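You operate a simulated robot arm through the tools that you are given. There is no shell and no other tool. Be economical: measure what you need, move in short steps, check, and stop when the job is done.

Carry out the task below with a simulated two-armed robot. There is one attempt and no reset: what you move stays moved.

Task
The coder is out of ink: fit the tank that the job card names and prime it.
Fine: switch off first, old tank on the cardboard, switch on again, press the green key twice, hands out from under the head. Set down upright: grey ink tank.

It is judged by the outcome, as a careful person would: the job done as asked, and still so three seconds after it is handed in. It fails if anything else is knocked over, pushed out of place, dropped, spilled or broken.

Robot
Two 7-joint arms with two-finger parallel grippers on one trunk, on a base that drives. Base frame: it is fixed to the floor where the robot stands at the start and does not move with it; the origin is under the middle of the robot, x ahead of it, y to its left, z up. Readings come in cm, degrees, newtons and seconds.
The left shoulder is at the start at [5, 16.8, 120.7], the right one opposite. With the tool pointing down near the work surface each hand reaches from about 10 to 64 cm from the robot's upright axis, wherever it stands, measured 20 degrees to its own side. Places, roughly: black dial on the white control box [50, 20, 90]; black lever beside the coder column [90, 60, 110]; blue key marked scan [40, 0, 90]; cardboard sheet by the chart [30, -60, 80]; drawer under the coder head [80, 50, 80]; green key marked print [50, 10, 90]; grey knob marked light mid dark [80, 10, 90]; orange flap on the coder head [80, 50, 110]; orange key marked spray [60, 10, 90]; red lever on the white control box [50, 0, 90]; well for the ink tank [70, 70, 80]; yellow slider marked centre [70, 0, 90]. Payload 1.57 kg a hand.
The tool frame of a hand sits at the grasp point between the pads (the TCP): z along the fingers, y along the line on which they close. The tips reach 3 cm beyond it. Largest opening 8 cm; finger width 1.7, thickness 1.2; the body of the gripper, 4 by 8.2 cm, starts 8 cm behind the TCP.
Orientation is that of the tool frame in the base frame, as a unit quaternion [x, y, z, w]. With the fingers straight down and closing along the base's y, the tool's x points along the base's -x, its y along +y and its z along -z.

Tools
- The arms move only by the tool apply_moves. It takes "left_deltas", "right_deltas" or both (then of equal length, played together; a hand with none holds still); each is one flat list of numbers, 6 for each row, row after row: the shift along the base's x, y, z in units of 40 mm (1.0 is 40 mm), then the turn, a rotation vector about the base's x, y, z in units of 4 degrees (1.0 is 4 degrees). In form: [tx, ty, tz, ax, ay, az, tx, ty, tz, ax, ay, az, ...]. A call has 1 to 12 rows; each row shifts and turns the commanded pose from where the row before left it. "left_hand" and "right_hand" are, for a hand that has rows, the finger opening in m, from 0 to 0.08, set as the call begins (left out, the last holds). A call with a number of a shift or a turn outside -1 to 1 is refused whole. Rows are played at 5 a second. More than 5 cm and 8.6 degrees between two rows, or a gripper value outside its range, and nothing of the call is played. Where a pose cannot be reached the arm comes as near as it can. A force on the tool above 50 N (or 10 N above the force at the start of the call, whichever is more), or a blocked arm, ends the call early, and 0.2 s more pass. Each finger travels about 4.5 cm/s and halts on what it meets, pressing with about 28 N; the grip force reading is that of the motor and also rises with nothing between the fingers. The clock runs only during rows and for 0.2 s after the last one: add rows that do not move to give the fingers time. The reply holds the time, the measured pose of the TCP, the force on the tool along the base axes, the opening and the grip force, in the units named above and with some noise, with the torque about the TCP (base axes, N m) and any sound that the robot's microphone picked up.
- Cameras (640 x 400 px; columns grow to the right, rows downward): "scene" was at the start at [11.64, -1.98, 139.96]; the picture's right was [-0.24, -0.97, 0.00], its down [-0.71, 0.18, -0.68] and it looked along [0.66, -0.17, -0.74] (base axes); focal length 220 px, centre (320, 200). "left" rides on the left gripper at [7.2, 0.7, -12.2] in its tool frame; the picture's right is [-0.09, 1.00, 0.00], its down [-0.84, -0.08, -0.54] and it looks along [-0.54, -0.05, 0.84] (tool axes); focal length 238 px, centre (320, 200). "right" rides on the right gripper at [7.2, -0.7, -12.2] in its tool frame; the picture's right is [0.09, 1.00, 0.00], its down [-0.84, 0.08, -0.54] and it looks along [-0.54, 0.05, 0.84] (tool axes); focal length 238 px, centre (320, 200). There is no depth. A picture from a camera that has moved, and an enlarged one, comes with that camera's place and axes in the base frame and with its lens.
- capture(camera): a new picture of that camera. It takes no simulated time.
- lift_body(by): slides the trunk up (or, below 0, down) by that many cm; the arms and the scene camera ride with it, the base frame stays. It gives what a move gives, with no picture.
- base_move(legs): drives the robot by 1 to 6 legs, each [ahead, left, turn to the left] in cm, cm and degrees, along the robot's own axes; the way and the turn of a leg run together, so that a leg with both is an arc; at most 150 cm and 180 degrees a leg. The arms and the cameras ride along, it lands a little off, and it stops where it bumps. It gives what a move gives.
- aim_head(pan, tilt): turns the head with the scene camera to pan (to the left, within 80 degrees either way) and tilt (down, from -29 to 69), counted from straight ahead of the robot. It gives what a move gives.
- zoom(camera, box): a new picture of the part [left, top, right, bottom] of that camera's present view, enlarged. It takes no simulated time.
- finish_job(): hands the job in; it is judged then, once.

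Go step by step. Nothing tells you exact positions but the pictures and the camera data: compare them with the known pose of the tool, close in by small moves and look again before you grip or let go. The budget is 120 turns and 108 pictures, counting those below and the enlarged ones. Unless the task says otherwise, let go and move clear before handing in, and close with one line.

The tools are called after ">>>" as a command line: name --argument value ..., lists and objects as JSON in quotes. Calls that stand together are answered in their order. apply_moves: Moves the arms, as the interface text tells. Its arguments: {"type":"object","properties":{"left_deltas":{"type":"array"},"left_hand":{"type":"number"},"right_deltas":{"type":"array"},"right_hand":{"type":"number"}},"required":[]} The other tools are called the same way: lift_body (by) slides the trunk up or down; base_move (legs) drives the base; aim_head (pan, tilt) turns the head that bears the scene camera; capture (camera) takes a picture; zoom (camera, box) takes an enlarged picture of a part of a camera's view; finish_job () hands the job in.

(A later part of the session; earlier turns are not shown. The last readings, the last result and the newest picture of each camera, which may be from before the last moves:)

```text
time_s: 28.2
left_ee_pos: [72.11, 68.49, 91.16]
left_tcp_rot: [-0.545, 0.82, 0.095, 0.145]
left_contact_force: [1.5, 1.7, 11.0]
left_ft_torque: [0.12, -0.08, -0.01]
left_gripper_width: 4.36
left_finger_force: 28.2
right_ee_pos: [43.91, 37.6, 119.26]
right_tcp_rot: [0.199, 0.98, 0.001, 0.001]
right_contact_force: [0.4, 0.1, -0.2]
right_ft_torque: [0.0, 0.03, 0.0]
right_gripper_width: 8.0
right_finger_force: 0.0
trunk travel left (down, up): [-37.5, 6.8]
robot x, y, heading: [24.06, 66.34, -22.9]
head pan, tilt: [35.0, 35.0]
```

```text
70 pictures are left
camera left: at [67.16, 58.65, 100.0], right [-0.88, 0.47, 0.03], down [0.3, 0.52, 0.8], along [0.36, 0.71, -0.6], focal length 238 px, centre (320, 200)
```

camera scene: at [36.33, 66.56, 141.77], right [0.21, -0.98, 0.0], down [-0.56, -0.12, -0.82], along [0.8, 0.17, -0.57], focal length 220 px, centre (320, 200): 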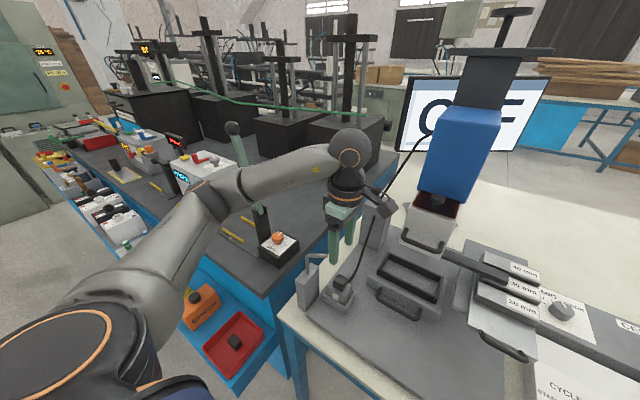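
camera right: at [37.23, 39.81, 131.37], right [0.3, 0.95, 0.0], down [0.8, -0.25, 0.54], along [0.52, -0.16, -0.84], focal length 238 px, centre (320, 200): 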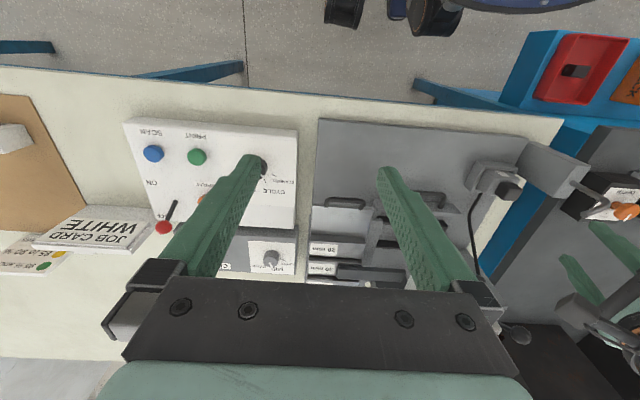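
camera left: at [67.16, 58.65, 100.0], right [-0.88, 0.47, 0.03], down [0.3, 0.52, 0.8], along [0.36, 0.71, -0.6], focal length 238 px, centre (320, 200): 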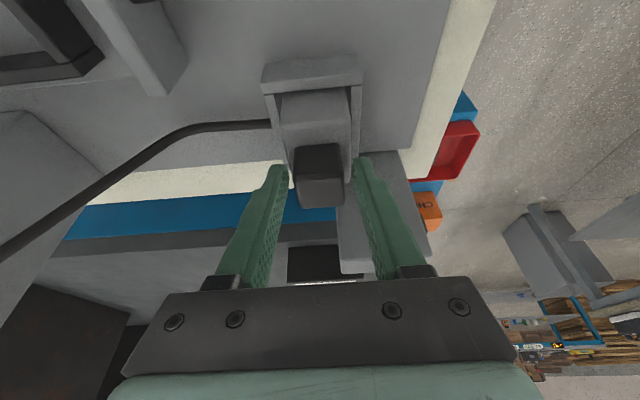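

It stopped at 4.4 cm with an upward push: the tips caught the tank's shoulders rather than the cap. I'll open, raise 0.9 cm and close again.

>>> apply_moves --left_deltas '[0, 0, 0, 0, 0, 0, 0, 0, 0.1, 0, 0, 0, 0, 0, 0.1, 0, 0, 0, 0, 0, 0, 0, 0, 0]' --left_hand 0.055

>>> apply_moves --left_deltas '[0, 0, 0, 0, 0, 0, 0, 0, 0, 0, 0, 0, 0, 0, 0, 0, 0, 0, 0, 0, 0, 0, 0, 0, 0, 0, 0, 0, 0, 0]' --left_hand 0.015

>>> capture --camera "left"

```text
time_s: 29.2
left_ee_pos: [72.1, 68.43, 91.74]
left_tcp_rot: [-0.544, 0.821, 0.096, 0.145]
left_contact_force: [-0.2, -0.1, 0.3]
left_ft_torque: [0.0, -0.01, -0.01]
left_gripper_width: 5.46
left_finger_force: 0.0
right_ee_pos: [43.93, 37.51, 119.16]
right_tcp_rot: [0.198, 0.98, 0.0, 0.0]
right_contact_force: [-0.1, 0.0, -0.3]
right_ft_torque: [-0.03, 0.02, 0.0]
right_gripper_width: 8.0
right_finger_force: 0.0
trunk travel left (down, up): [-37.5, 6.8]
robot x, y, heading: [24.18, 66.08, -22.8]
head pan, tilt: [35.0, 35.0]
```

```text
time_s: 30.4
left_ee_pos: [72.29, 68.53, 91.72]
left_tcp_rot: [-0.545, 0.82, 0.096, 0.145]
left_contact_force: [-0.3, 0.3, 1.1]
left_ft_torque: [0.07, 0.05, 0.01]
left_gripper_width: 2.95
left_finger_force: 28.0
right_ee_pos: [43.96, 37.54, 119.13]
right_tcp_rot: [0.198, 0.98, 0.0, 0.0]
right_contact_force: [0.3, 0.6, -0.3]
right_ft_torque: [0.03, -0.03, 0.01]
right_gripper_width: 8.0
right_finger_force: 0.0
trunk travel left (down, up): [-37.5, 6.8]
robot x, y, heading: [24.11, 66.2, -22.7]
head pan, tilt: [35.0, 35.0]
```

```text
69 pictures are left
camera left: at [67.15, 58.66, 100.7], right [-0.88, 0.47, 0.03], down [0.3, 0.52, 0.8], along [0.36, 0.71, -0.6], focal length 238 px, centre (320, 200)
```

left: 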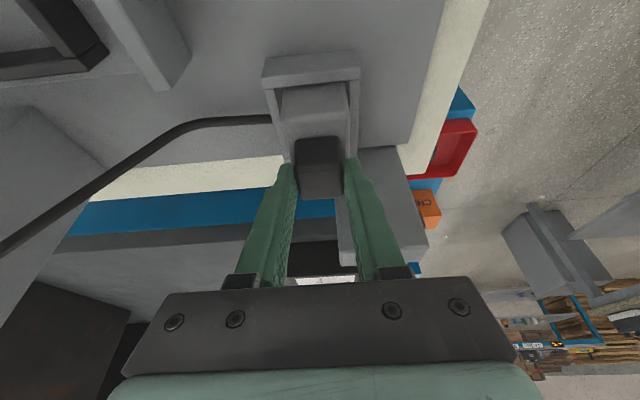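

Cap gripped at 2.95 cm (seat pose TCP ≈ [72.2, 68.5, 91.7]). Lifting gently.

>>> apply_moves --left_deltas '[0, 0, 0.3, 0, 0, 0, 0, 0, 0.3, 0, 0, 0, 0, 0, 0.3, 0, 0, 0, 0, 0, 0.3, 0, 0, 0, 0, 0, 0, 0, 0, 0]'

>>> capture --camera "left"

>>> zoom --camera "right" --box '[420, 120, 620, 280]'

>>> zoom --camera "scene" --box '[275, 200, 415, 330]'

```text
time_s: 31.6
left_ee_pos: [72.27, 68.58, 96.67]
left_tcp_rot: [-0.545, 0.82, 0.096, 0.145]
left_contact_force: [0.9, 0.4, -1.6]
left_ft_torque: [0.0, 0.01, -0.02]
left_gripper_width: 2.93
left_finger_force: 28.0
right_ee_pos: [43.92, 37.6, 119.18]
right_tcp_rot: [0.198, 0.98, 0.0, 0.0]
right_contact_force: [-0.1, -0.2, 0.1]
right_ft_torque: [0.0, 0.01, 0.0]
right_gripper_width: 7.99
right_finger_force: 0.2
trunk travel left (down, up): [-37.5, 6.8]
robot x, y, heading: [24.1, 65.96, -22.8]
head pan, tilt: [35.0, 35.0]
```

```text
68 pictures are left
camera left: at [67.17, 58.68, 105.51], right [-0.88, 0.47, 0.03], down [0.3, 0.52, 0.8], along [0.36, 0.71, -0.6], focal length 238 px, centre (320, 200)
```

left: 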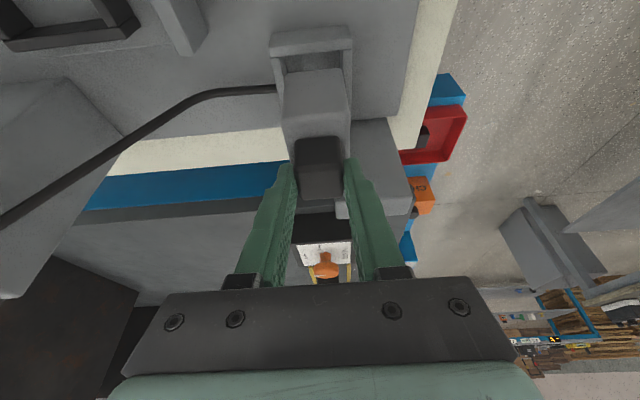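

```text
2.50 times, centred on (520, 200) of right
camera zoom: at [37.25, 39.8, 131.36], right [0.3, 0.95, 0.0], down [0.8, -0.26, 0.54], along [0.52, -0.16, -0.84], focal length 596 px, centre (-180, 200)
```

zoom: 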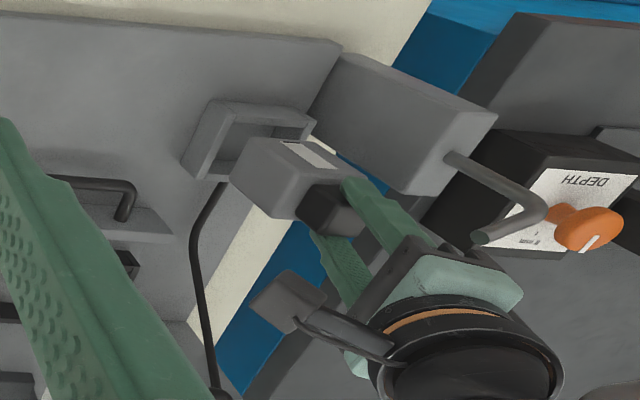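

```text
3.08 times, centred on (345, 265) of scene
camera zoom: at [36.34, 66.56, 141.76], right [0.21, -0.98, 0.0], down [-0.56, -0.12, -0.82], along [0.8, 0.17, -0.57], focal length 676 px, centre (243, 0)
```

zoom: 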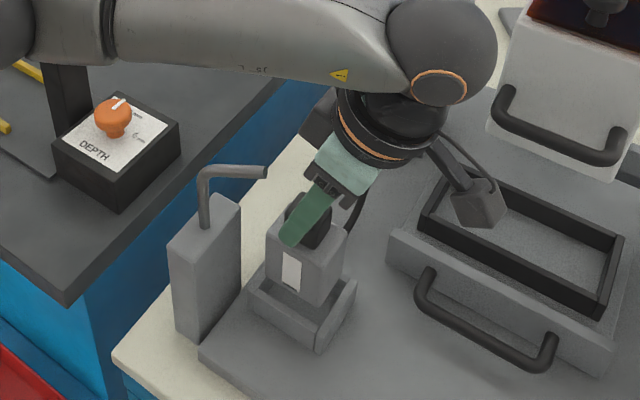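

The tank is out. I'll draw it right and back under/away from the rod toward me, then raise it.

>>> apply_moves --left_deltas '[-0.29, -0.69, 0, 0, 0, 0, -0.7, 0.3, 0.05, 0, 0, 0, -0.9, 0.38, 0.05, 0, 0, 0, -0.9, 0.38, 0.05, 0, 0, 0, -0.6, 0.25, 0.5, 0, 0, 0, 0, 0, 0.9, 0, 0, 0, 0, 0, 0.9, 0, 0, 0, 0, 0, 0.9, 0, 0, 0, 0, 0, 0, 0, 0, 0]'

>>> capture --camera "left"

>>> capture --camera "scene"

```text
time_s: 33.6
left_ee_pos: [58.5, 70.97, 110.07]
left_tcp_rot: [-0.544, 0.82, 0.096, 0.146]
left_contact_force: [-0.4, -0.2, -2.2]
left_ft_torque: [0.01, 0.02, 0.01]
left_gripper_width: 2.95
left_finger_force: 27.7
right_ee_pos: [44.01, 37.53, 119.17]
right_tcp_rot: [0.198, 0.98, 0.0, 0.0]
right_contact_force: [0.3, 0.5, -1.0]
right_ft_torque: [-0.03, -0.01, -0.02]
right_gripper_width: 7.99
right_finger_force: 0.1
trunk travel left (down, up): [-37.5, 6.8]
robot x, y, heading: [24.1, 66.27, -22.8]
head pan, tilt: [35.0, 35.0]
```

```text
65 pictures are left
camera left: at [53.55, 61.11, 118.95], right [-0.88, 0.47, 0.03], down [0.3, 0.52, 0.8], along [0.36, 0.71, -0.6], focal length 238 px, centre (320, 200)
```

left: 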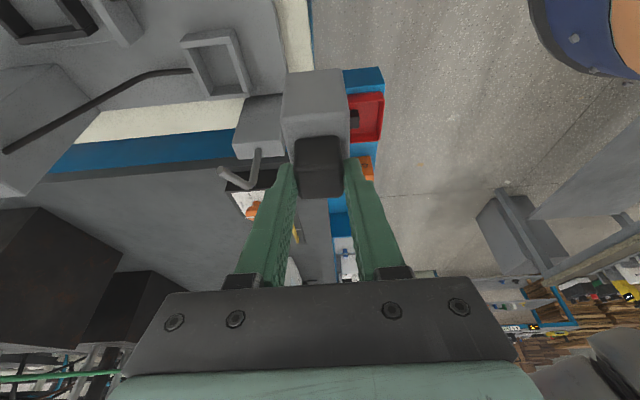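

```text
64 pictures are left
camera scene: at [36.36, 66.56, 141.76], right [0.21, -0.98, 0.0], down [-0.56, -0.12, -0.82], along [0.8, 0.17, -0.57], focal length 220 px, centre (320, 200)
```

scene: 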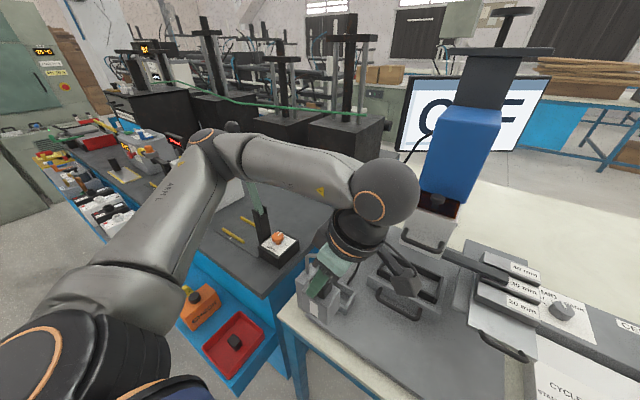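

Tank held, well empty. Driving right along the table to the cardboard.

>>> base_move --legs '[[0, -52, 0], [0, -51, 0]]'

>>> aim_head --pan 0 --tilt 50

>>> capture --camera "scene"

>>> capture --camera "left"

```text
time_s: 39.3
left_ee_pos: [18.4, -24.38, 109.95]
left_tcp_rot: [-0.544, 0.82, 0.095, 0.146]
left_contact_force: [-0.4, 0.4, -0.4]
left_ft_torque: [0.03, 0.04, -0.02]
left_gripper_width: 2.97
left_finger_force: 28.2
right_ee_pos: [3.88, -57.87, 119.19]
right_tcp_rot: [0.198, 0.98, 0.0, 0.001]
right_contact_force: [-0.4, 0.1, 0.2]
right_ft_torque: [0.0, -0.01, 0.03]
right_gripper_width: 7.97
right_finger_force: 0.1
trunk travel left (down, up): [-37.5, 6.8]
robot x, y, heading: [-16.17, -29.04, -22.7]
head pan, tilt: [35.0, 35.0]
```

```text
time_s: 40.3
left_ee_pos: [18.42, -24.39, 109.96]
left_tcp_rot: [-0.544, 0.82, 0.096, 0.146]
left_contact_force: [-1.6, 0.4, -1.4]
left_ft_torque: [-0.01, 0.02, 0.03]
left_gripper_width: 2.96
left_finger_force: 28.3
right_ee_pos: [3.98, -57.76, 119.22]
right_tcp_rot: [0.197, 0.98, 0.0, 0.001]
right_contact_force: [-0.1, -0.4, 0.0]
right_ft_torque: [-0.02, 0.0, 0.01]
right_gripper_width: 8.03
right_finger_force: 0.0
trunk travel left (down, up): [-37.5, 6.8]
robot x, y, heading: [-15.99, -28.94, -22.7]
head pan, tilt: [0.0, 50.0]
```

```text
63 pictures are left
camera scene: at [-5.33, -33.64, 139.6], right [-0.39, -0.92, 0.0], down [-0.71, 0.3, -0.64], along [0.59, -0.25, -0.77], focal length 220 px, centre (320, 200)
```

scene: 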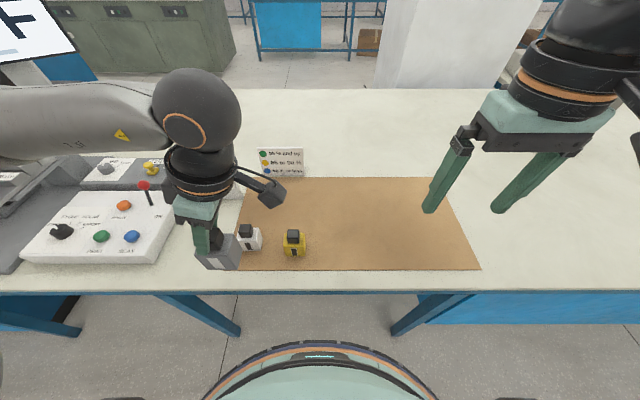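

```text
62 pictures are left
camera left: at [13.39, -34.23, 118.92], right [-0.88, 0.47, 0.03], down [0.3, 0.52, 0.8], along [0.35, 0.71, -0.6], focal length 238 px, centre (320, 200)
```

left: 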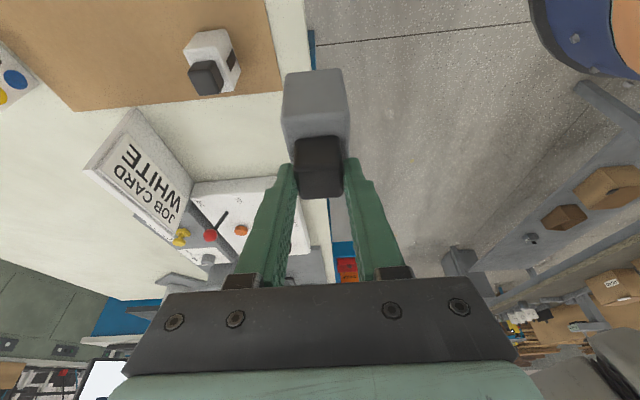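

The cardboard is before me with white and yellow tanks at its left front. I'll carry the grey tank to a clear spot around [39, -39.5] and lower to just above it.

>>> apply_moves --left_deltas '[0.86, -0.63, 0, 0, 0, 0, 0.86, -0.63, 0, 0, 0, 0, 0.86, -0.63, 0, 0, 0, 0, 0.86, -0.63, 0, 0, 0, 0, 0.86, -0.63, 0, 0, 0, 0, 0.86, -0.63, 0, 0, 0, 0, 0, 0, -0.85, 0, 0, 0, 0, 0, -0.85, 0, 0, 0, 0, 0, -0.85, 0, 0, 0, 0, 0, -0.85, 0, 0, 0, 0, 0, 0, 0, 0, 0]'

>>> capture --camera "scene"

>>> capture --camera "left"

```text
time_s: 42.7
left_ee_pos: [39.04, -39.57, 96.42]
left_tcp_rot: [-0.544, 0.82, 0.096, 0.146]
left_contact_force: [0.0, 0.0, -1.2]
left_ft_torque: [-0.03, 0.02, 0.04]
left_gripper_width: 2.98
left_finger_force: 27.9
right_ee_pos: [3.87, -57.96, 119.21]
right_tcp_rot: [0.198, 0.98, 0.0, 0.0]
right_contact_force: [-0.2, -1.2, 0.4]
right_ft_torque: [0.04, 0.01, 0.0]
right_gripper_width: 8.01
right_finger_force: 0.1
trunk travel left (down, up): [-37.5, 6.8]
robot x, y, heading: [-15.93, -29.11, -22.7]
head pan, tilt: [0.0, 50.0]
```

```text
61 pictures are left
camera scene: at [-5.34, -33.64, 139.6], right [-0.39, -0.92, 0.0], down [-0.71, 0.3, -0.64], along [0.59, -0.25, -0.77], focal length 220 px, centre (320, 200)
```

scene: 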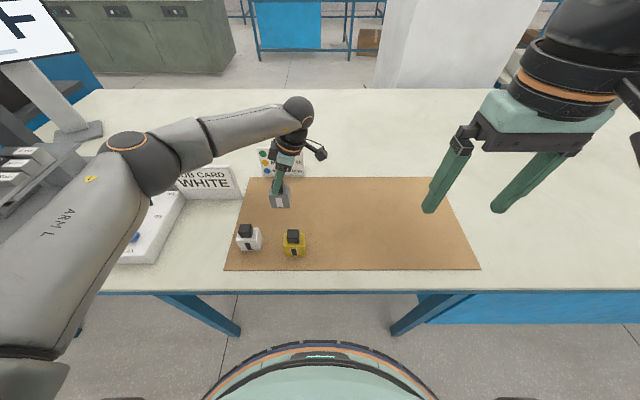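

```text
60 pictures are left
camera left: at [34.04, -49.4, 105.23], right [-0.88, 0.47, 0.03], down [0.3, 0.52, 0.8], along [0.35, 0.71, -0.6], focal length 238 px, centre (320, 200)
```

left: 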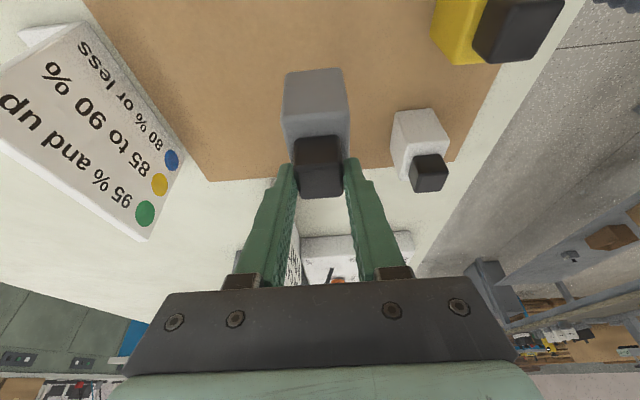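

Clear spot under the tank. Guarded descent.

>>> apply_moves --left_deltas '[0, 0, -0.2, 0, 0, 0, 0, 0, -0.2, 0, 0, 0, 0, 0, -0.2, 0, 0, 0, 0, 0, -0.2, 0, 0, 0, 0, 0, -0.1, 0, 0, 0, 0, 0, -0.1, 0, 0, 0, 0, 0, -0.1, 0, 0, 0, 0, 0, -0.1, 0, 0, 0, 0, 0, -0.1, 0, 0, 0, 0, 0, -0.1, 0, 0, 0, 0, 0, -0.1, 0, 0, 0, 0, 0, -0.1, 0, 0, 0]'

>>> zoom --camera "scene" --box '[220, 140, 350, 280]'

```text
time_s: 45.3
left_ee_pos: [38.91, -39.58, 90.17]
left_tcp_rot: [-0.545, 0.82, 0.095, 0.147]
left_contact_force: [-0.8, 0.0, 10.4]
left_ft_torque: [0.18, 0.27, -0.02]
left_gripper_width: 2.96
left_finger_force: 28.4
right_ee_pos: [3.81, -57.79, 119.25]
right_tcp_rot: [0.197, 0.98, 0.0, 0.002]
right_contact_force: [-0.3, 0.0, -0.3]
right_ft_torque: [0.03, 0.0, 0.01]
right_gripper_width: 8.02
right_finger_force: 0.0
trunk travel left (down, up): [-37.5, 6.8]
robot x, y, heading: [-16.0, -28.7, -22.9]
head pan, tilt: [0.0, 50.0]
```

```text
2.86 times, centred on (285, 210) of scene
camera zoom: at [-5.45, -33.62, 139.63], right [-0.39, -0.92, 0.0], down [-0.71, 0.3, -0.64], along [0.59, -0.25, -0.77], focal length 628 px, centre (420, 171)
```

zoom: 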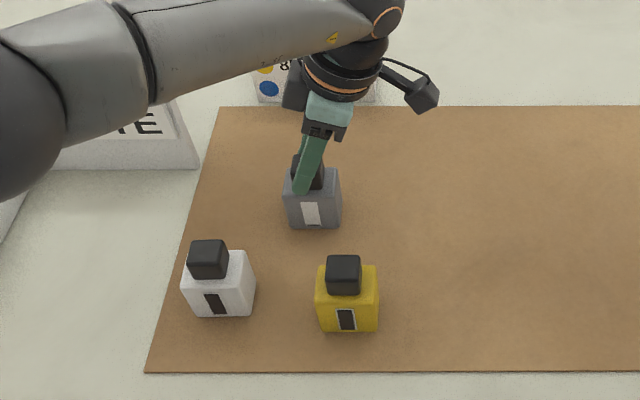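

It's resting on the cardboard, upright. Relieve, open, and rise straight up.

>>> apply_moves --left_deltas '[0, 0, 0.04, 0, 0, 0, 0, 0, 0, 0, 0, 0]'

>>> apply_moves --left_deltas '[0, 0, 0, 0, 0, 0, 0, 0, 0, 0, 0, 0, 0, 0, 0, 0, 0, 0, 0, 0, 0.5, 0, 0, 0, 0, 0, 0.8, 0, 0, 0, 0, 0, 0.8, 0, 0, 0, 0, 0, 0, 0, 0, 0]' --left_hand 0.05

>>> zoom --camera "scene" --box '[220, 140, 350, 280]'

>>> capture --camera "left"

```text
time_s: 45.9
left_ee_pos: [39.11, -39.45, 90.18]
left_tcp_rot: [-0.545, 0.82, 0.095, 0.146]
left_contact_force: [1.6, 0.3, 6.5]
left_ft_torque: [0.17, -0.17, 0.02]
left_gripper_width: 2.94
left_finger_force: 28.1
right_ee_pos: [3.73, -57.83, 119.25]
right_tcp_rot: [0.198, 0.98, -0.001, 0.0]
right_contact_force: [-0.2, 0.0, 0.0]
right_ft_torque: [0.0, 0.01, 0.0]
right_gripper_width: 8.0
right_finger_force: 0.1
trunk travel left (down, up): [-37.5, 6.8]
robot x, y, heading: [-16.28, -29.14, -23.0]
head pan, tilt: [0.0, 50.0]
```

```text
time_s: 47.5
left_ee_pos: [39.06, -39.48, 98.64]
left_tcp_rot: [-0.545, 0.82, 0.097, 0.145]
left_contact_force: [0.2, 0.7, 0.1]
left_ft_torque: [0.0, -0.01, 0.01]
left_gripper_width: 4.97
left_finger_force: 0.0
right_ee_pos: [3.79, -57.87, 119.24]
right_tcp_rot: [0.198, 0.98, -0.001, -0.001]
right_contact_force: [0.7, 0.2, -0.4]
right_ft_torque: [0.04, -0.03, 0.0]
right_gripper_width: 8.0
right_finger_force: 0.0
trunk travel left (down, up): [-37.5, 6.8]
robot x, y, heading: [-16.07, -28.99, -22.9]
head pan, tilt: [0.0, 50.0]
```

```text
2.86 times, centred on (285, 210) of scene
camera zoom: at [-5.33, -33.65, 139.59], right [-0.39, -0.92, 0.0], down [-0.71, 0.3, -0.64], along [0.59, -0.25, -0.77], focal length 628 px, centre (420, 171)
```

zoom: 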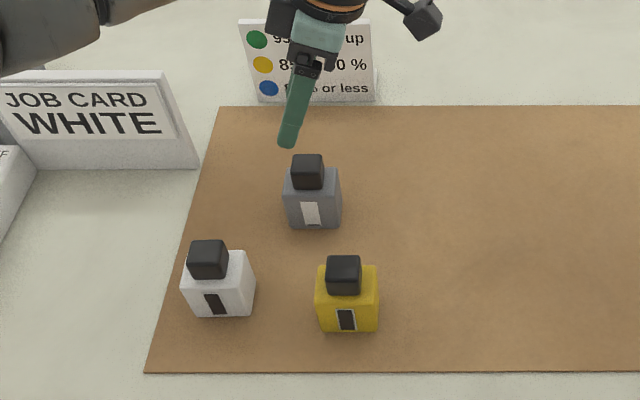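

```text
57 pictures are left
camera left: at [34.04, -49.4, 107.47], right [-0.88, 0.47, 0.03], down [0.3, 0.52, 0.8], along [0.35, 0.71, -0.6], focal length 238 px, centre (320, 200)
```

left: 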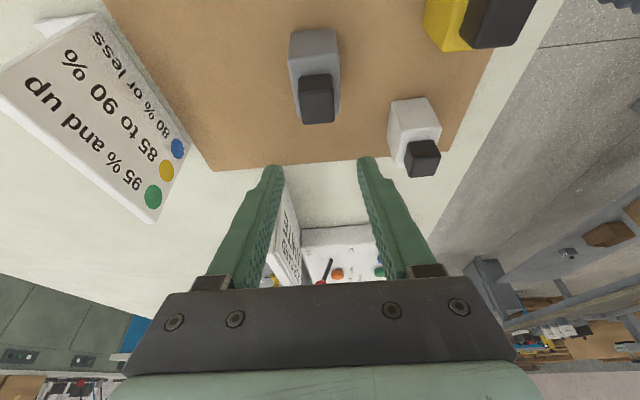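

Grey stands upright on the cardboard. Now a close look at the white tank's yaw.

>>> zoom --camera "scene" --box '[230, 215, 310, 265]'

>>> zoom --camera "left" --box '[270, 20, 470, 190]'

```text
8.00 times, centred on (270, 240) of scene
camera zoom: at [-5.33, -33.65, 139.59], right [-0.39, -0.92, 0.0], down [-0.71, 0.3, -0.64], along [0.59, -0.25, -0.77], focal length 1759 px, centre (720, -120)
```

zoom: 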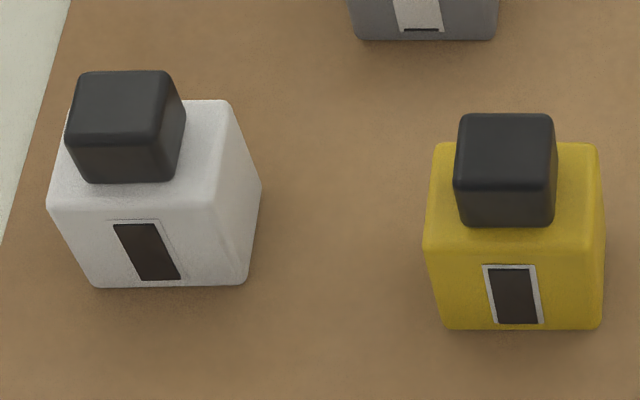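

```text
2.35 times, centred on (370, 105) of left
camera zoom: at [34.04, -49.4, 107.47], right [-0.88, 0.47, 0.03], down [0.3, 0.52, 0.8], along [0.35, 0.71, -0.6], focal length 561 px, centre (202, 424)
```

zoom: 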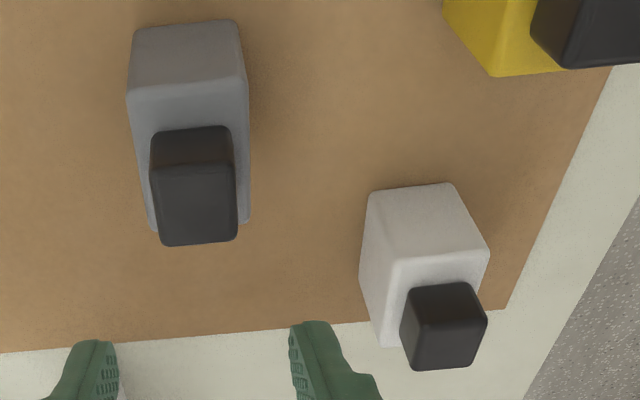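

White tank is aligned like the grey one. Moving above its cap.

>>> apply_moves --left_deltas '[-0.4, 0.74, 0, 0, 0, 0, -0.4, 0.74, 0, 0, 0, 0, -0.4, 0.74, 0, 0, 0, 0, -0.4, 0.74, 0, 0, 0, 0, 0, 0, -0.6, 0, 0, 0, 0, 0, 0, 0, 0, 0]' --left_hand 0.055

>>> capture --camera "left"

>>> zoom --camera "scene" --box '[210, 195, 310, 265]'

```text
time_s: 48.9
left_ee_pos: [32.69, -27.66, 96.14]
left_tcp_rot: [-0.546, 0.82, 0.096, 0.145]
left_contact_force: [-0.7, 0.4, -0.9]
left_ft_torque: [0.01, 0.01, -0.02]
left_gripper_width: 5.48
left_finger_force: 0.0
right_ee_pos: [3.71, -57.74, 119.24]
right_tcp_rot: [0.198, 0.98, 0.0, 0.0]
right_contact_force: [0.6, 0.4, 0.2]
right_ft_torque: [0.02, 0.04, 0.03]
right_gripper_width: 7.99
right_finger_force: 0.1
trunk travel left (down, up): [-37.5, 6.8]
robot x, y, heading: [-15.94, -29.16, -22.6]
head pan, tilt: [0.0, 50.0]
```

```text
54 pictures are left
camera left: at [27.64, -37.52, 105.07], right [-0.88, 0.47, 0.03], down [0.3, 0.52, 0.8], along [0.35, 0.71, -0.6], focal length 238 px, centre (320, 200)
```

left: 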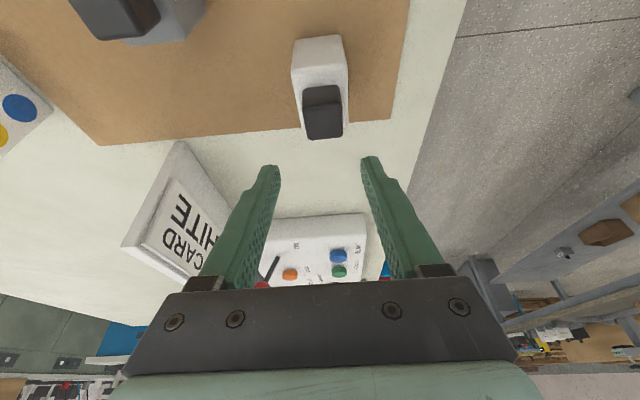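

```text
5.71 times, centred on (260, 230) of scene
camera zoom: at [-5.36, -33.63, 139.6], right [-0.39, -0.92, 0.0], down [-0.71, 0.3, -0.64], along [0.59, -0.25, -0.77], focal length 1256 px, centre (663, 29)
```

zoom: 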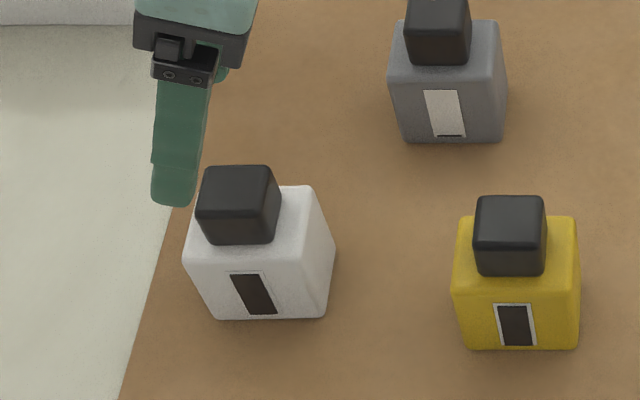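

Slight correction, then lower to the same height as for the grey tank.

>>> apply_moves --left_deltas '[-0.12, 0.03, -0.5, 0, 0, 0, 0, 0, -0.4, 0, 0, 0, 0, 0, 0, 0, 0, 0]'

>>> capture --camera "left"

>>> zoom --camera "scene" --box '[210, 195, 310, 265]'

```text
time_s: 49.7
left_ee_pos: [32.16, -27.53, 92.53]
left_tcp_rot: [-0.545, 0.82, 0.096, 0.146]
left_contact_force: [-0.2, 0.1, 0.4]
left_ft_torque: [-0.02, -0.02, 0.02]
left_gripper_width: 5.51
left_finger_force: 0.1
right_ee_pos: [3.92, -57.71, 119.14]
right_tcp_rot: [0.197, 0.98, 0.0, 0.0]
right_contact_force: [-1.0, 0.4, 0.3]
right_ft_torque: [0.0, -0.01, 0.02]
right_gripper_width: 8.02
right_finger_force: 0.0
trunk travel left (down, up): [-37.5, 6.8]
robot x, y, heading: [-15.98, -29.19, -22.8]
head pan, tilt: [0.0, 50.0]
```

```text
52 pictures are left
camera left: at [27.2, -37.39, 101.43], right [-0.88, 0.47, 0.03], down [0.3, 0.52, 0.8], along [0.35, 0.71, -0.6], focal length 238 px, centre (320, 200)
```

left: 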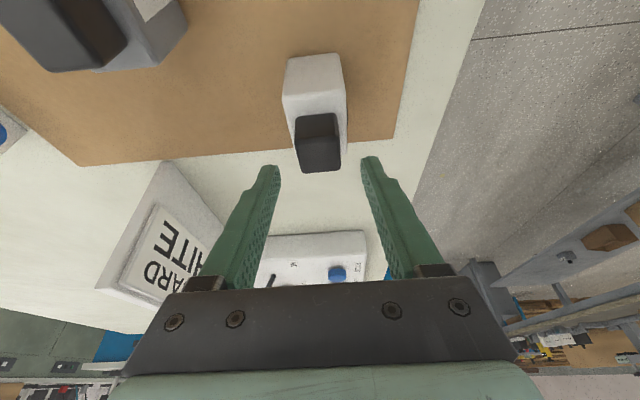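

```text
5.71 times, centred on (260, 230) of scene
camera zoom: at [-5.35, -33.64, 139.6], right [-0.39, -0.92, 0.0], down [-0.71, 0.3, -0.64], along [0.59, -0.25, -0.77], focal length 1256 px, centre (663, 29)
```

zoom: 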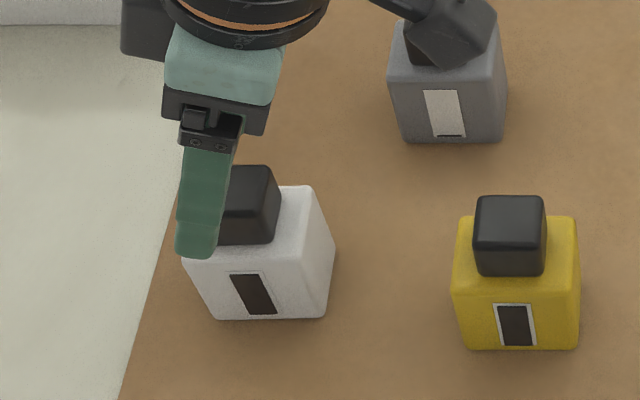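

Fine-tune 0.4 cm to the right, then descend and grip.

>>> apply_moves --left_deltas '[-0.04, -0.09, -0.3, 0, 0, 0, 0, 0, -0.28, 0, 0, 0, 0, 0, 0, 0, 0, 0]'

>>> capture --camera "left"

```text
time_s: 50.5
left_ee_pos: [32.02, -27.97, 90.24]
left_tcp_rot: [-0.545, 0.82, 0.096, 0.145]
left_contact_force: [0.5, 0.3, -0.3]
left_ft_torque: [0.01, 0.01, -0.02]
left_gripper_width: 5.52
left_finger_force: 0.0
right_ee_pos: [3.83, -57.72, 119.24]
right_tcp_rot: [0.197, 0.98, 0.0, -0.001]
right_contact_force: [-0.2, -0.5, -0.7]
right_ft_torque: [0.01, 0.0, 0.05]
right_gripper_width: 8.0
right_finger_force: 0.1
trunk travel left (down, up): [-37.5, 6.8]
robot x, y, heading: [-16.3, -28.97, -23.1]
head pan, tilt: [0.0, 50.0]
```

```text
50 pictures are left
camera left: at [27.04, -37.81, 99.13], right [-0.88, 0.47, 0.03], down [0.3, 0.52, 0.8], along [0.35, 0.71, -0.6], focal length 238 px, centre (320, 200)
```

left: 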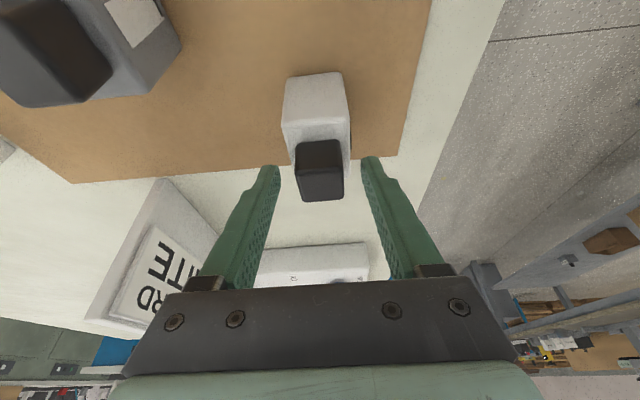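

Matches the grey tank's grip picture. Closing and lifting.

>>> apply_moves --left_deltas '[0, 0, 0, 0, 0, 0, 0, 0, 0, 0, 0, 0, 0, 0, 0, 0, 0, 0, 0, 0, 0, 0, 0, 0, 0, 0, 0, 0, 0, 0]' --left_hand 0.015

>>> capture --camera "left"

>>> apply_moves --left_deltas '[0, 0, 0.3, 0, 0, 0, 0, 0, 0.5, 0, 0, 0, 0, 0, 0.8, 0, 0, 0, 0, 0, 0, 0, 0, 0]'

>>> capture --camera "left"

>>> zoom --camera "scene" --box '[200, 175, 320, 275]'

```text
time_s: 51.7
left_ee_pos: [32.07, -28.01, 90.22]
left_tcp_rot: [-0.545, 0.82, 0.097, 0.146]
left_contact_force: [0.1, -0.3, 0.0]
left_ft_torque: [0.07, 0.07, 0.01]
left_gripper_width: 2.94
left_finger_force: 28.1
right_ee_pos: [3.87, -57.89, 119.25]
right_tcp_rot: [0.198, 0.98, 0.0, 0.001]
right_contact_force: [-0.4, 0.1, 0.1]
right_ft_torque: [0.02, 0.05, -0.01]
right_gripper_width: 8.01
right_finger_force: 0.1
trunk travel left (down, up): [-37.5, 6.8]
robot x, y, heading: [-16.01, -28.93, -22.8]
head pan, tilt: [0.0, 50.0]
```

```text
49 pictures are left
camera left: at [27.04, -37.81, 99.16], right [-0.88, 0.47, 0.03], down [0.3, 0.52, 0.8], along [0.35, 0.71, -0.6], focal length 238 px, centre (320, 200)
```

left: 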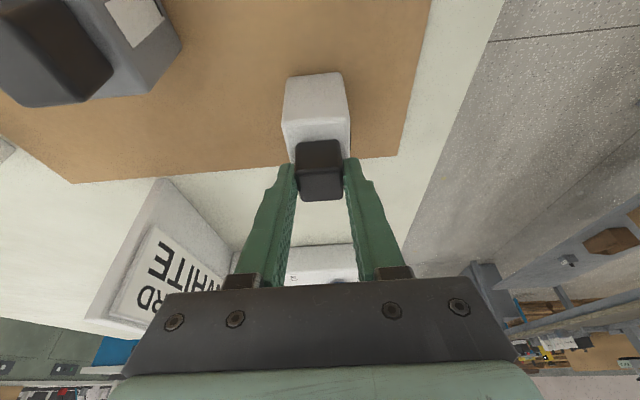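

```text
time_s: 52.7
left_ee_pos: [32.15, -27.94, 96.76]
left_tcp_rot: [-0.544, 0.82, 0.096, 0.145]
left_contact_force: [-0.4, -1.0, -2.1]
left_ft_torque: [0.03, 0.0, 0.0]
left_gripper_width: 2.96
left_finger_force: 27.7
right_ee_pos: [3.79, -57.91, 119.23]
right_tcp_rot: [0.197, 0.98, 0.0, 0.0]
right_contact_force: [0.2, -0.6, 0.3]
right_ft_torque: [-0.01, -0.01, 0.0]
right_gripper_width: 8.0
right_finger_force: 0.1
trunk travel left (down, up): [-37.5, 6.8]
robot x, y, heading: [-16.21, -28.67, -22.9]
head pan, tilt: [0.0, 50.0]
```

```text
48 pictures are left
camera left: at [27.09, -37.77, 105.63], right [-0.88, 0.47, 0.03], down [0.3, 0.52, 0.8], along [0.35, 0.71, -0.6], focal length 238 px, centre (320, 200)
```

left: 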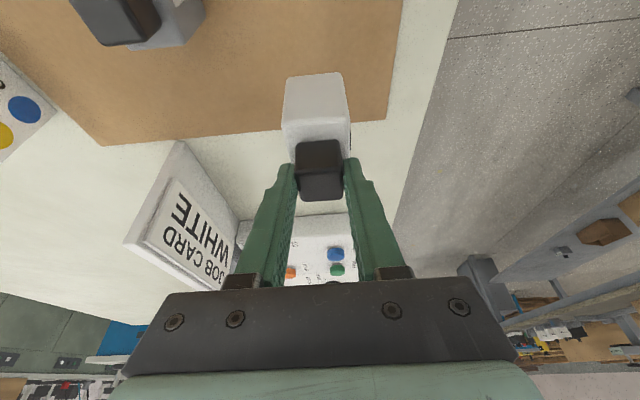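

```text
4.00 times, centred on (260, 225) of scene
camera zoom: at [-5.32, -33.64, 139.59], right [-0.39, -0.92, 0.0], down [-0.71, 0.3, -0.64], along [0.59, -0.25, -0.77], focal length 879 px, centre (560, 100)
```

zoom: 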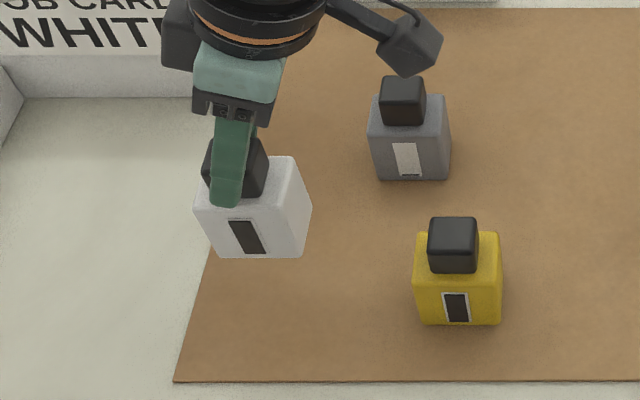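

White tank held like the grey one was. Raising, drawing back and driving to the well.

>>> apply_moves --left_deltas '[0, 0, 0.9, 0, 0, 0, 0, 0, 0.9, 0, 0, 0, 0, 0, 0.9, 0, 0, 0, -0.85, 0.22, 0.6, 0, 0, 0, -0.85, 0.22, 0, 0, 0, 0, -0.85, 0.22, 0, 0, 0, 0, -0.85, 0.22, 0, 0, 0, 0, 0, 0, 0, 0, 0, 0]'

>>> base_move --legs '[[0, 52, 0], [0, 51, 0]]'

>>> aim_head --pan 35 --tilt 35

>>> capture --camera "scene"

>>> capture --camera "left"

```text
time_s: 54.5
left_ee_pos: [18.46, -24.37, 109.76]
left_tcp_rot: [-0.545, 0.82, 0.096, 0.146]
left_contact_force: [-0.3, -0.6, -2.4]
left_ft_torque: [0.0, -0.02, 0.0]
left_gripper_width: 2.94
left_finger_force: 27.8
right_ee_pos: [3.89, -57.74, 119.08]
right_tcp_rot: [0.197, 0.98, 0.001, 0.0]
right_contact_force: [0.2, 0.6, -0.2]
right_ft_torque: [-0.01, 0.02, -0.01]
right_gripper_width: 8.0
right_finger_force: 0.1
trunk travel left (down, up): [-37.5, 6.8]
robot x, y, heading: [-16.33, -29.12, -22.7]
head pan, tilt: [0.0, 50.0]
```

```text
time_s: 60.1
left_ee_pos: [59.01, 70.9, 109.67]
left_tcp_rot: [-0.543, 0.821, 0.096, 0.147]
left_contact_force: [0.3, 0.3, -2.4]
left_ft_torque: [0.02, 0.04, 0.0]
left_gripper_width: 2.96
left_finger_force: 28.2
right_ee_pos: [44.38, 37.67, 119.22]
right_tcp_rot: [0.198, 0.98, 0.0, -0.001]
right_contact_force: [-1.2, -0.4, 0.6]
right_ft_torque: [-0.01, 0.0, -0.03]
right_gripper_width: 7.99
right_finger_force: 0.1
trunk travel left (down, up): [-37.5, 6.8]
robot x, y, heading: [24.65, 66.42, -22.9]
head pan, tilt: [0.0, 50.0]
```

```text
time_s: 61.1
left_ee_pos: [58.94, 70.87, 109.78]
left_tcp_rot: [-0.543, 0.821, 0.095, 0.145]
left_contact_force: [0.1, 0.8, -1.5]
left_ft_torque: [-0.03, 0.02, -0.05]
left_gripper_width: 2.98
left_finger_force: 28.5
right_ee_pos: [44.27, 37.6, 119.27]
right_tcp_rot: [0.2, 0.98, 0.0, 0.0]
right_contact_force: [-0.5, 1.2, 0.0]
right_ft_torque: [0.0, -0.01, 0.0]
right_gripper_width: 7.99
right_finger_force: 0.0
trunk travel left (down, up): [-37.5, 6.8]
robot x, y, heading: [24.38, 66.6, -23.0]
head pan, tilt: [35.0, 35.0]
```

```text
46 pictures are left
camera scene: at [36.72, 66.6, 141.76], right [0.21, -0.98, 0.0], down [-0.56, -0.12, -0.82], along [0.8, 0.17, -0.57], focal length 220 px, centre (320, 200)
```

scene: 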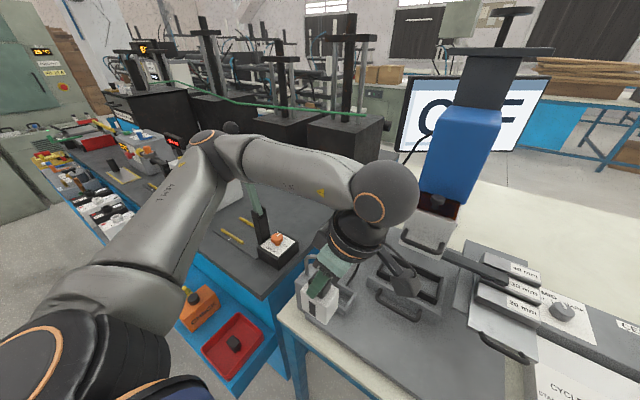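

```text
45 pictures are left
camera left: at [53.97, 61.08, 118.71], right [-0.88, 0.47, 0.03], down [0.3, 0.52, 0.8], along [0.36, 0.71, -0.6], focal length 238 px, centre (320, 200)
```

left: 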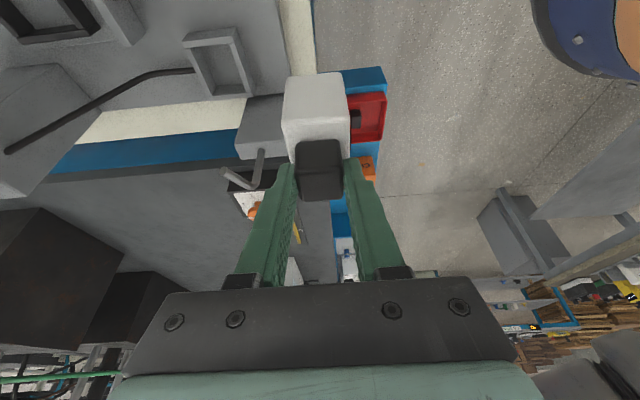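

Reversing the exit path: down, forward beside the rod, then left over the well; look before lowering.

>>> apply_moves --left_deltas '[0, 0, -0.9, 0, 0, 0, 0, 0, -0.9, 0, 0, 0, 0, 0, -0.9, 0, 0, 0, 0.76, -0.33, -0.05, 0, 0, 0, 0.76, -0.33, -0.05, 0, 0, 0, 0.76, -0.33, -0.05, 0, 0, 0, 0.76, -0.33, -0.05, 0, 0, 0, 0.24, 0.64, -0.15, 0, 0, 0, 0, 0, 0, 0, 0, 0]'

>>> capture --camera "left"

>>> zoom --camera "right" --box '[420, 120, 620, 280]'

>>> zoom --camera "scene" --box '[275, 200, 415, 330]'

```text
time_s: 63.1
left_ee_pos: [72.13, 68.29, 97.67]
left_tcp_rot: [-0.543, 0.821, 0.096, 0.145]
left_contact_force: [-0.6, -0.1, -2.4]
left_ft_torque: [-0.01, 0.01, -0.05]
left_gripper_width: 2.93
left_finger_force: 28.0
right_ee_pos: [44.27, 37.42, 119.19]
right_tcp_rot: [0.199, 0.98, 0.0, 0.001]
right_contact_force: [-0.3, 0.6, -0.1]
right_ft_torque: [0.01, -0.04, 0.0]
right_gripper_width: 8.0
right_finger_force: 0.1
trunk travel left (down, up): [-37.5, 6.8]
robot x, y, heading: [24.4, 66.53, -23.2]
head pan, tilt: [35.0, 35.0]
```

```text
44 pictures are left
camera left: at [67.03, 58.39, 106.45], right [-0.88, 0.47, 0.03], down [0.31, 0.52, 0.8], along [0.36, 0.71, -0.6], focal length 238 px, centre (320, 200)
```

left: 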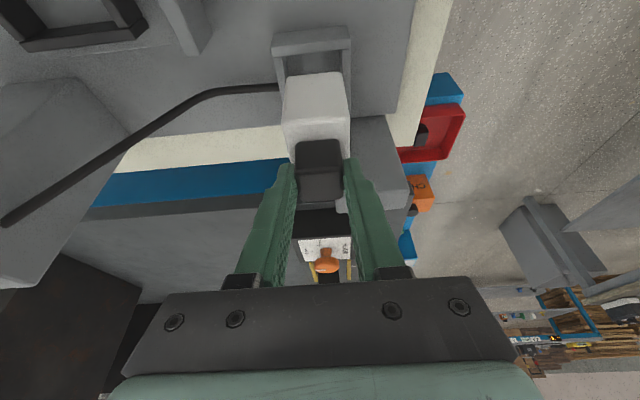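

```text
2.50 times, centred on (520, 200) of right
camera zoom: at [37.57, 39.8, 131.35], right [0.3, 0.95, 0.0], down [0.8, -0.26, 0.54], along [0.52, -0.16, -0.84], focal length 596 px, centre (-180, 200)
```

zoom: 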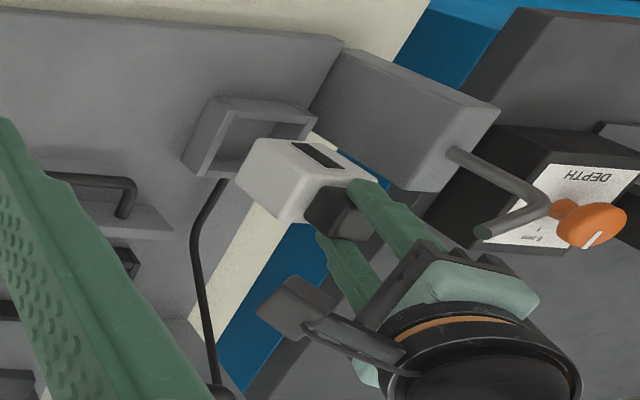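

```text
3.08 times, centred on (345, 265) of scene
camera zoom: at [36.72, 66.55, 141.77], right [0.21, -0.98, 0.0], down [-0.56, -0.12, -0.82], along [0.8, 0.17, -0.57], focal length 676 px, centre (243, 0)
```

zoom: 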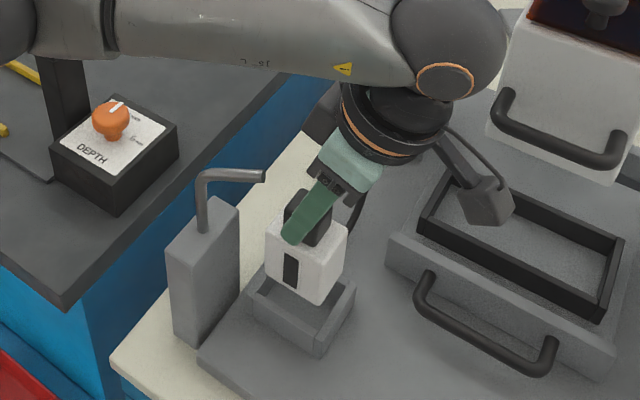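

Tank is centred over the well. Guarded descent.

>>> apply_moves --left_deltas '[0, 0, -0.2, 0, 0, 0, 0, 0, -0.2, 0, 0, 0, 0, 0, -0.2, 0, 0, 0, 0, 0, -0.15, 0, 0, 0, 0, 0, -0.1, 0, 0, 0, 0, 0, -0.1, 0, 0, 0, 0, 0, -0.1, 0, 0, 0, 0, 0, -0.1, 0, 0, 0, 0, 0, -0.1, 0, 0, 0, 0, 0, -0.1, 0, 0, 0, 0, 0, -0.1, 0, 0, 0, 0, 0, -0.1, 0, 0, 0]'

>>> capture --camera "left"

>>> zoom --camera "scene" --box '[275, 200, 415, 330]'

```text
time_s: 65.7
left_ee_pos: [72.17, 68.12, 91.72]
left_tcp_rot: [-0.544, 0.821, 0.094, 0.148]
left_contact_force: [-2.4, 1.7, 20.0]
left_ft_torque: [0.41, 0.55, 0.26]
left_gripper_width: 2.97
left_finger_force: 27.9
right_ee_pos: [44.13, 37.57, 119.34]
right_tcp_rot: [0.2, 0.98, 0.0, 0.001]
right_contact_force: [-0.1, 0.0, -0.4]
right_ft_torque: [0.01, -0.03, 0.02]
right_gripper_width: 8.04
right_finger_force: 0.0
trunk travel left (down, up): [-37.5, 6.8]
robot x, y, heading: [24.15, 66.5, -23.0]
head pan, tilt: [35.0, 35.0]
```

```text
41 pictures are left
camera left: at [67.01, 58.35, 100.65], right [-0.88, 0.47, 0.02], down [0.3, 0.52, 0.8], along [0.36, 0.71, -0.6], focal length 238 px, centre (320, 200)
```

left: 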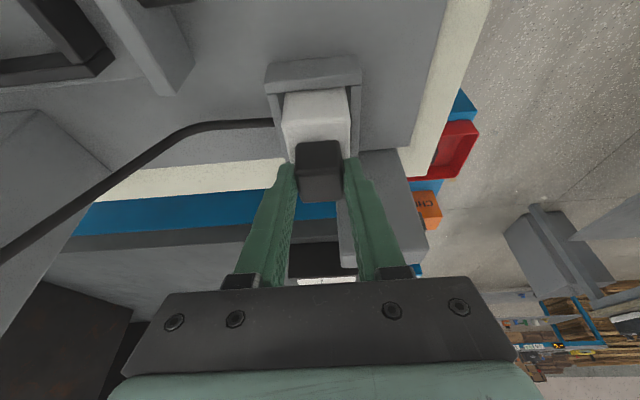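

```text
3.08 times, centred on (345, 265) of scene
camera zoom: at [36.48, 66.62, 141.84], right [0.21, -0.98, 0.0], down [-0.56, -0.12, -0.82], along [0.8, 0.17, -0.57], focal length 676 px, centre (243, 0)
```

zoom: 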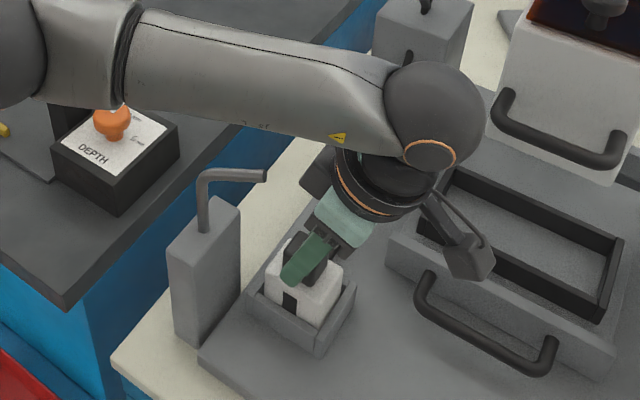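

Seated at the same height as the grey tank had been. Relieving, releasing, and backing out clear of the rod.

>>> apply_moves --left_deltas '[0, 0, 0.04, 0, 0, 0, 0, 0, 0, 0, 0, 0]'

>>> apply_moves --left_deltas '[0, 0, 0, 0, 0, 0, 0, 0, 0, 0, 0, 0, 0, 0, 0, 0, 0, 0, 0, 0, 0.3, 0, 0, 0, 0, 0, 0.7, 0, 0, 0, -0.24, -0.58, 0.2, 0, 0, 0, 0, 0, 0.8, 0, 0, 0, 0, 0, 0.8, 0, 0, 0, 0, 0, 0.6, 0, 0, 0, 0, 0, 0, 0, 0, 0]' --left_hand 0.05

>>> capture --camera "left"

>>> zoom --camera "scene" --box '[275, 200, 415, 330]'

```text
time_s: 66.3
left_ee_pos: [72.13, 68.15, 91.57]
left_tcp_rot: [-0.545, 0.82, 0.094, 0.147]
left_contact_force: [1.1, 0.1, 17.0]
left_ft_torque: [0.16, -0.03, 0.03]
left_gripper_width: 2.94
left_finger_force: 28.0
right_ee_pos: [44.13, 37.63, 119.24]
right_tcp_rot: [0.199, 0.98, 0.0, 0.0]
right_contact_force: [-1.2, -0.4, 0.2]
right_ft_torque: [0.0, 0.01, -0.01]
right_gripper_width: 8.0
right_finger_force: 0.1
trunk travel left (down, up): [-37.5, 6.8]
robot x, y, heading: [24.33, 66.15, -23.2]
head pan, tilt: [35.0, 35.0]
```

```text
time_s: 68.5
left_ee_pos: [71.05, 65.87, 105.29]
left_tcp_rot: [-0.544, 0.821, 0.096, 0.146]
left_contact_force: [0.7, 0.3, 0.1]
left_ft_torque: [0.01, 0.02, 0.0]
left_gripper_width: 5.01
left_finger_force: 0.0
right_ee_pos: [44.19, 37.46, 119.12]
right_tcp_rot: [0.2, 0.98, -0.001, 0.0]
right_contact_force: [-0.2, 0.1, -0.2]
right_ft_torque: [0.0, 0.0, -0.01]
right_gripper_width: 7.97
right_finger_force: 0.1
trunk travel left (down, up): [-37.5, 6.8]
robot x, y, heading: [24.64, 66.52, -22.9]
head pan, tilt: [35.0, 35.0]
```

```text
39 pictures are left
camera left: at [66.11, 56.05, 114.13], right [-0.88, 0.47, 0.03], down [0.3, 0.52, 0.8], along [0.36, 0.71, -0.6], focal length 238 px, centre (320, 200)
```

left: 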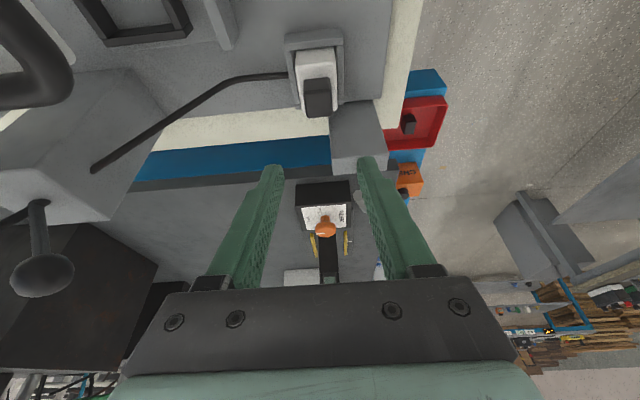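

```text
3.08 times, centred on (345, 265) of scene
camera zoom: at [36.72, 66.6, 141.77], right [0.21, -0.98, 0.0], down [-0.56, -0.12, -0.82], along [0.8, 0.17, -0.57], focal length 676 px, centre (243, 0)
```

zoom: 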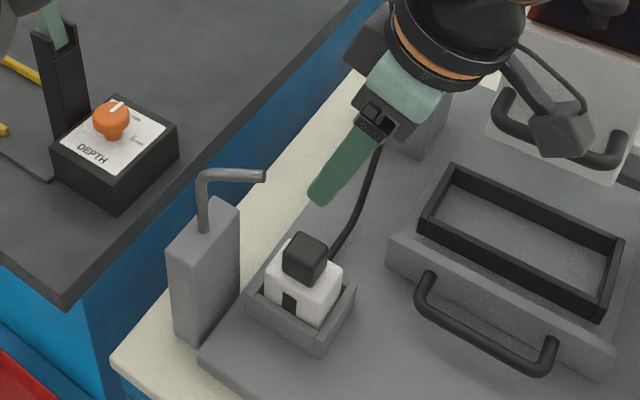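

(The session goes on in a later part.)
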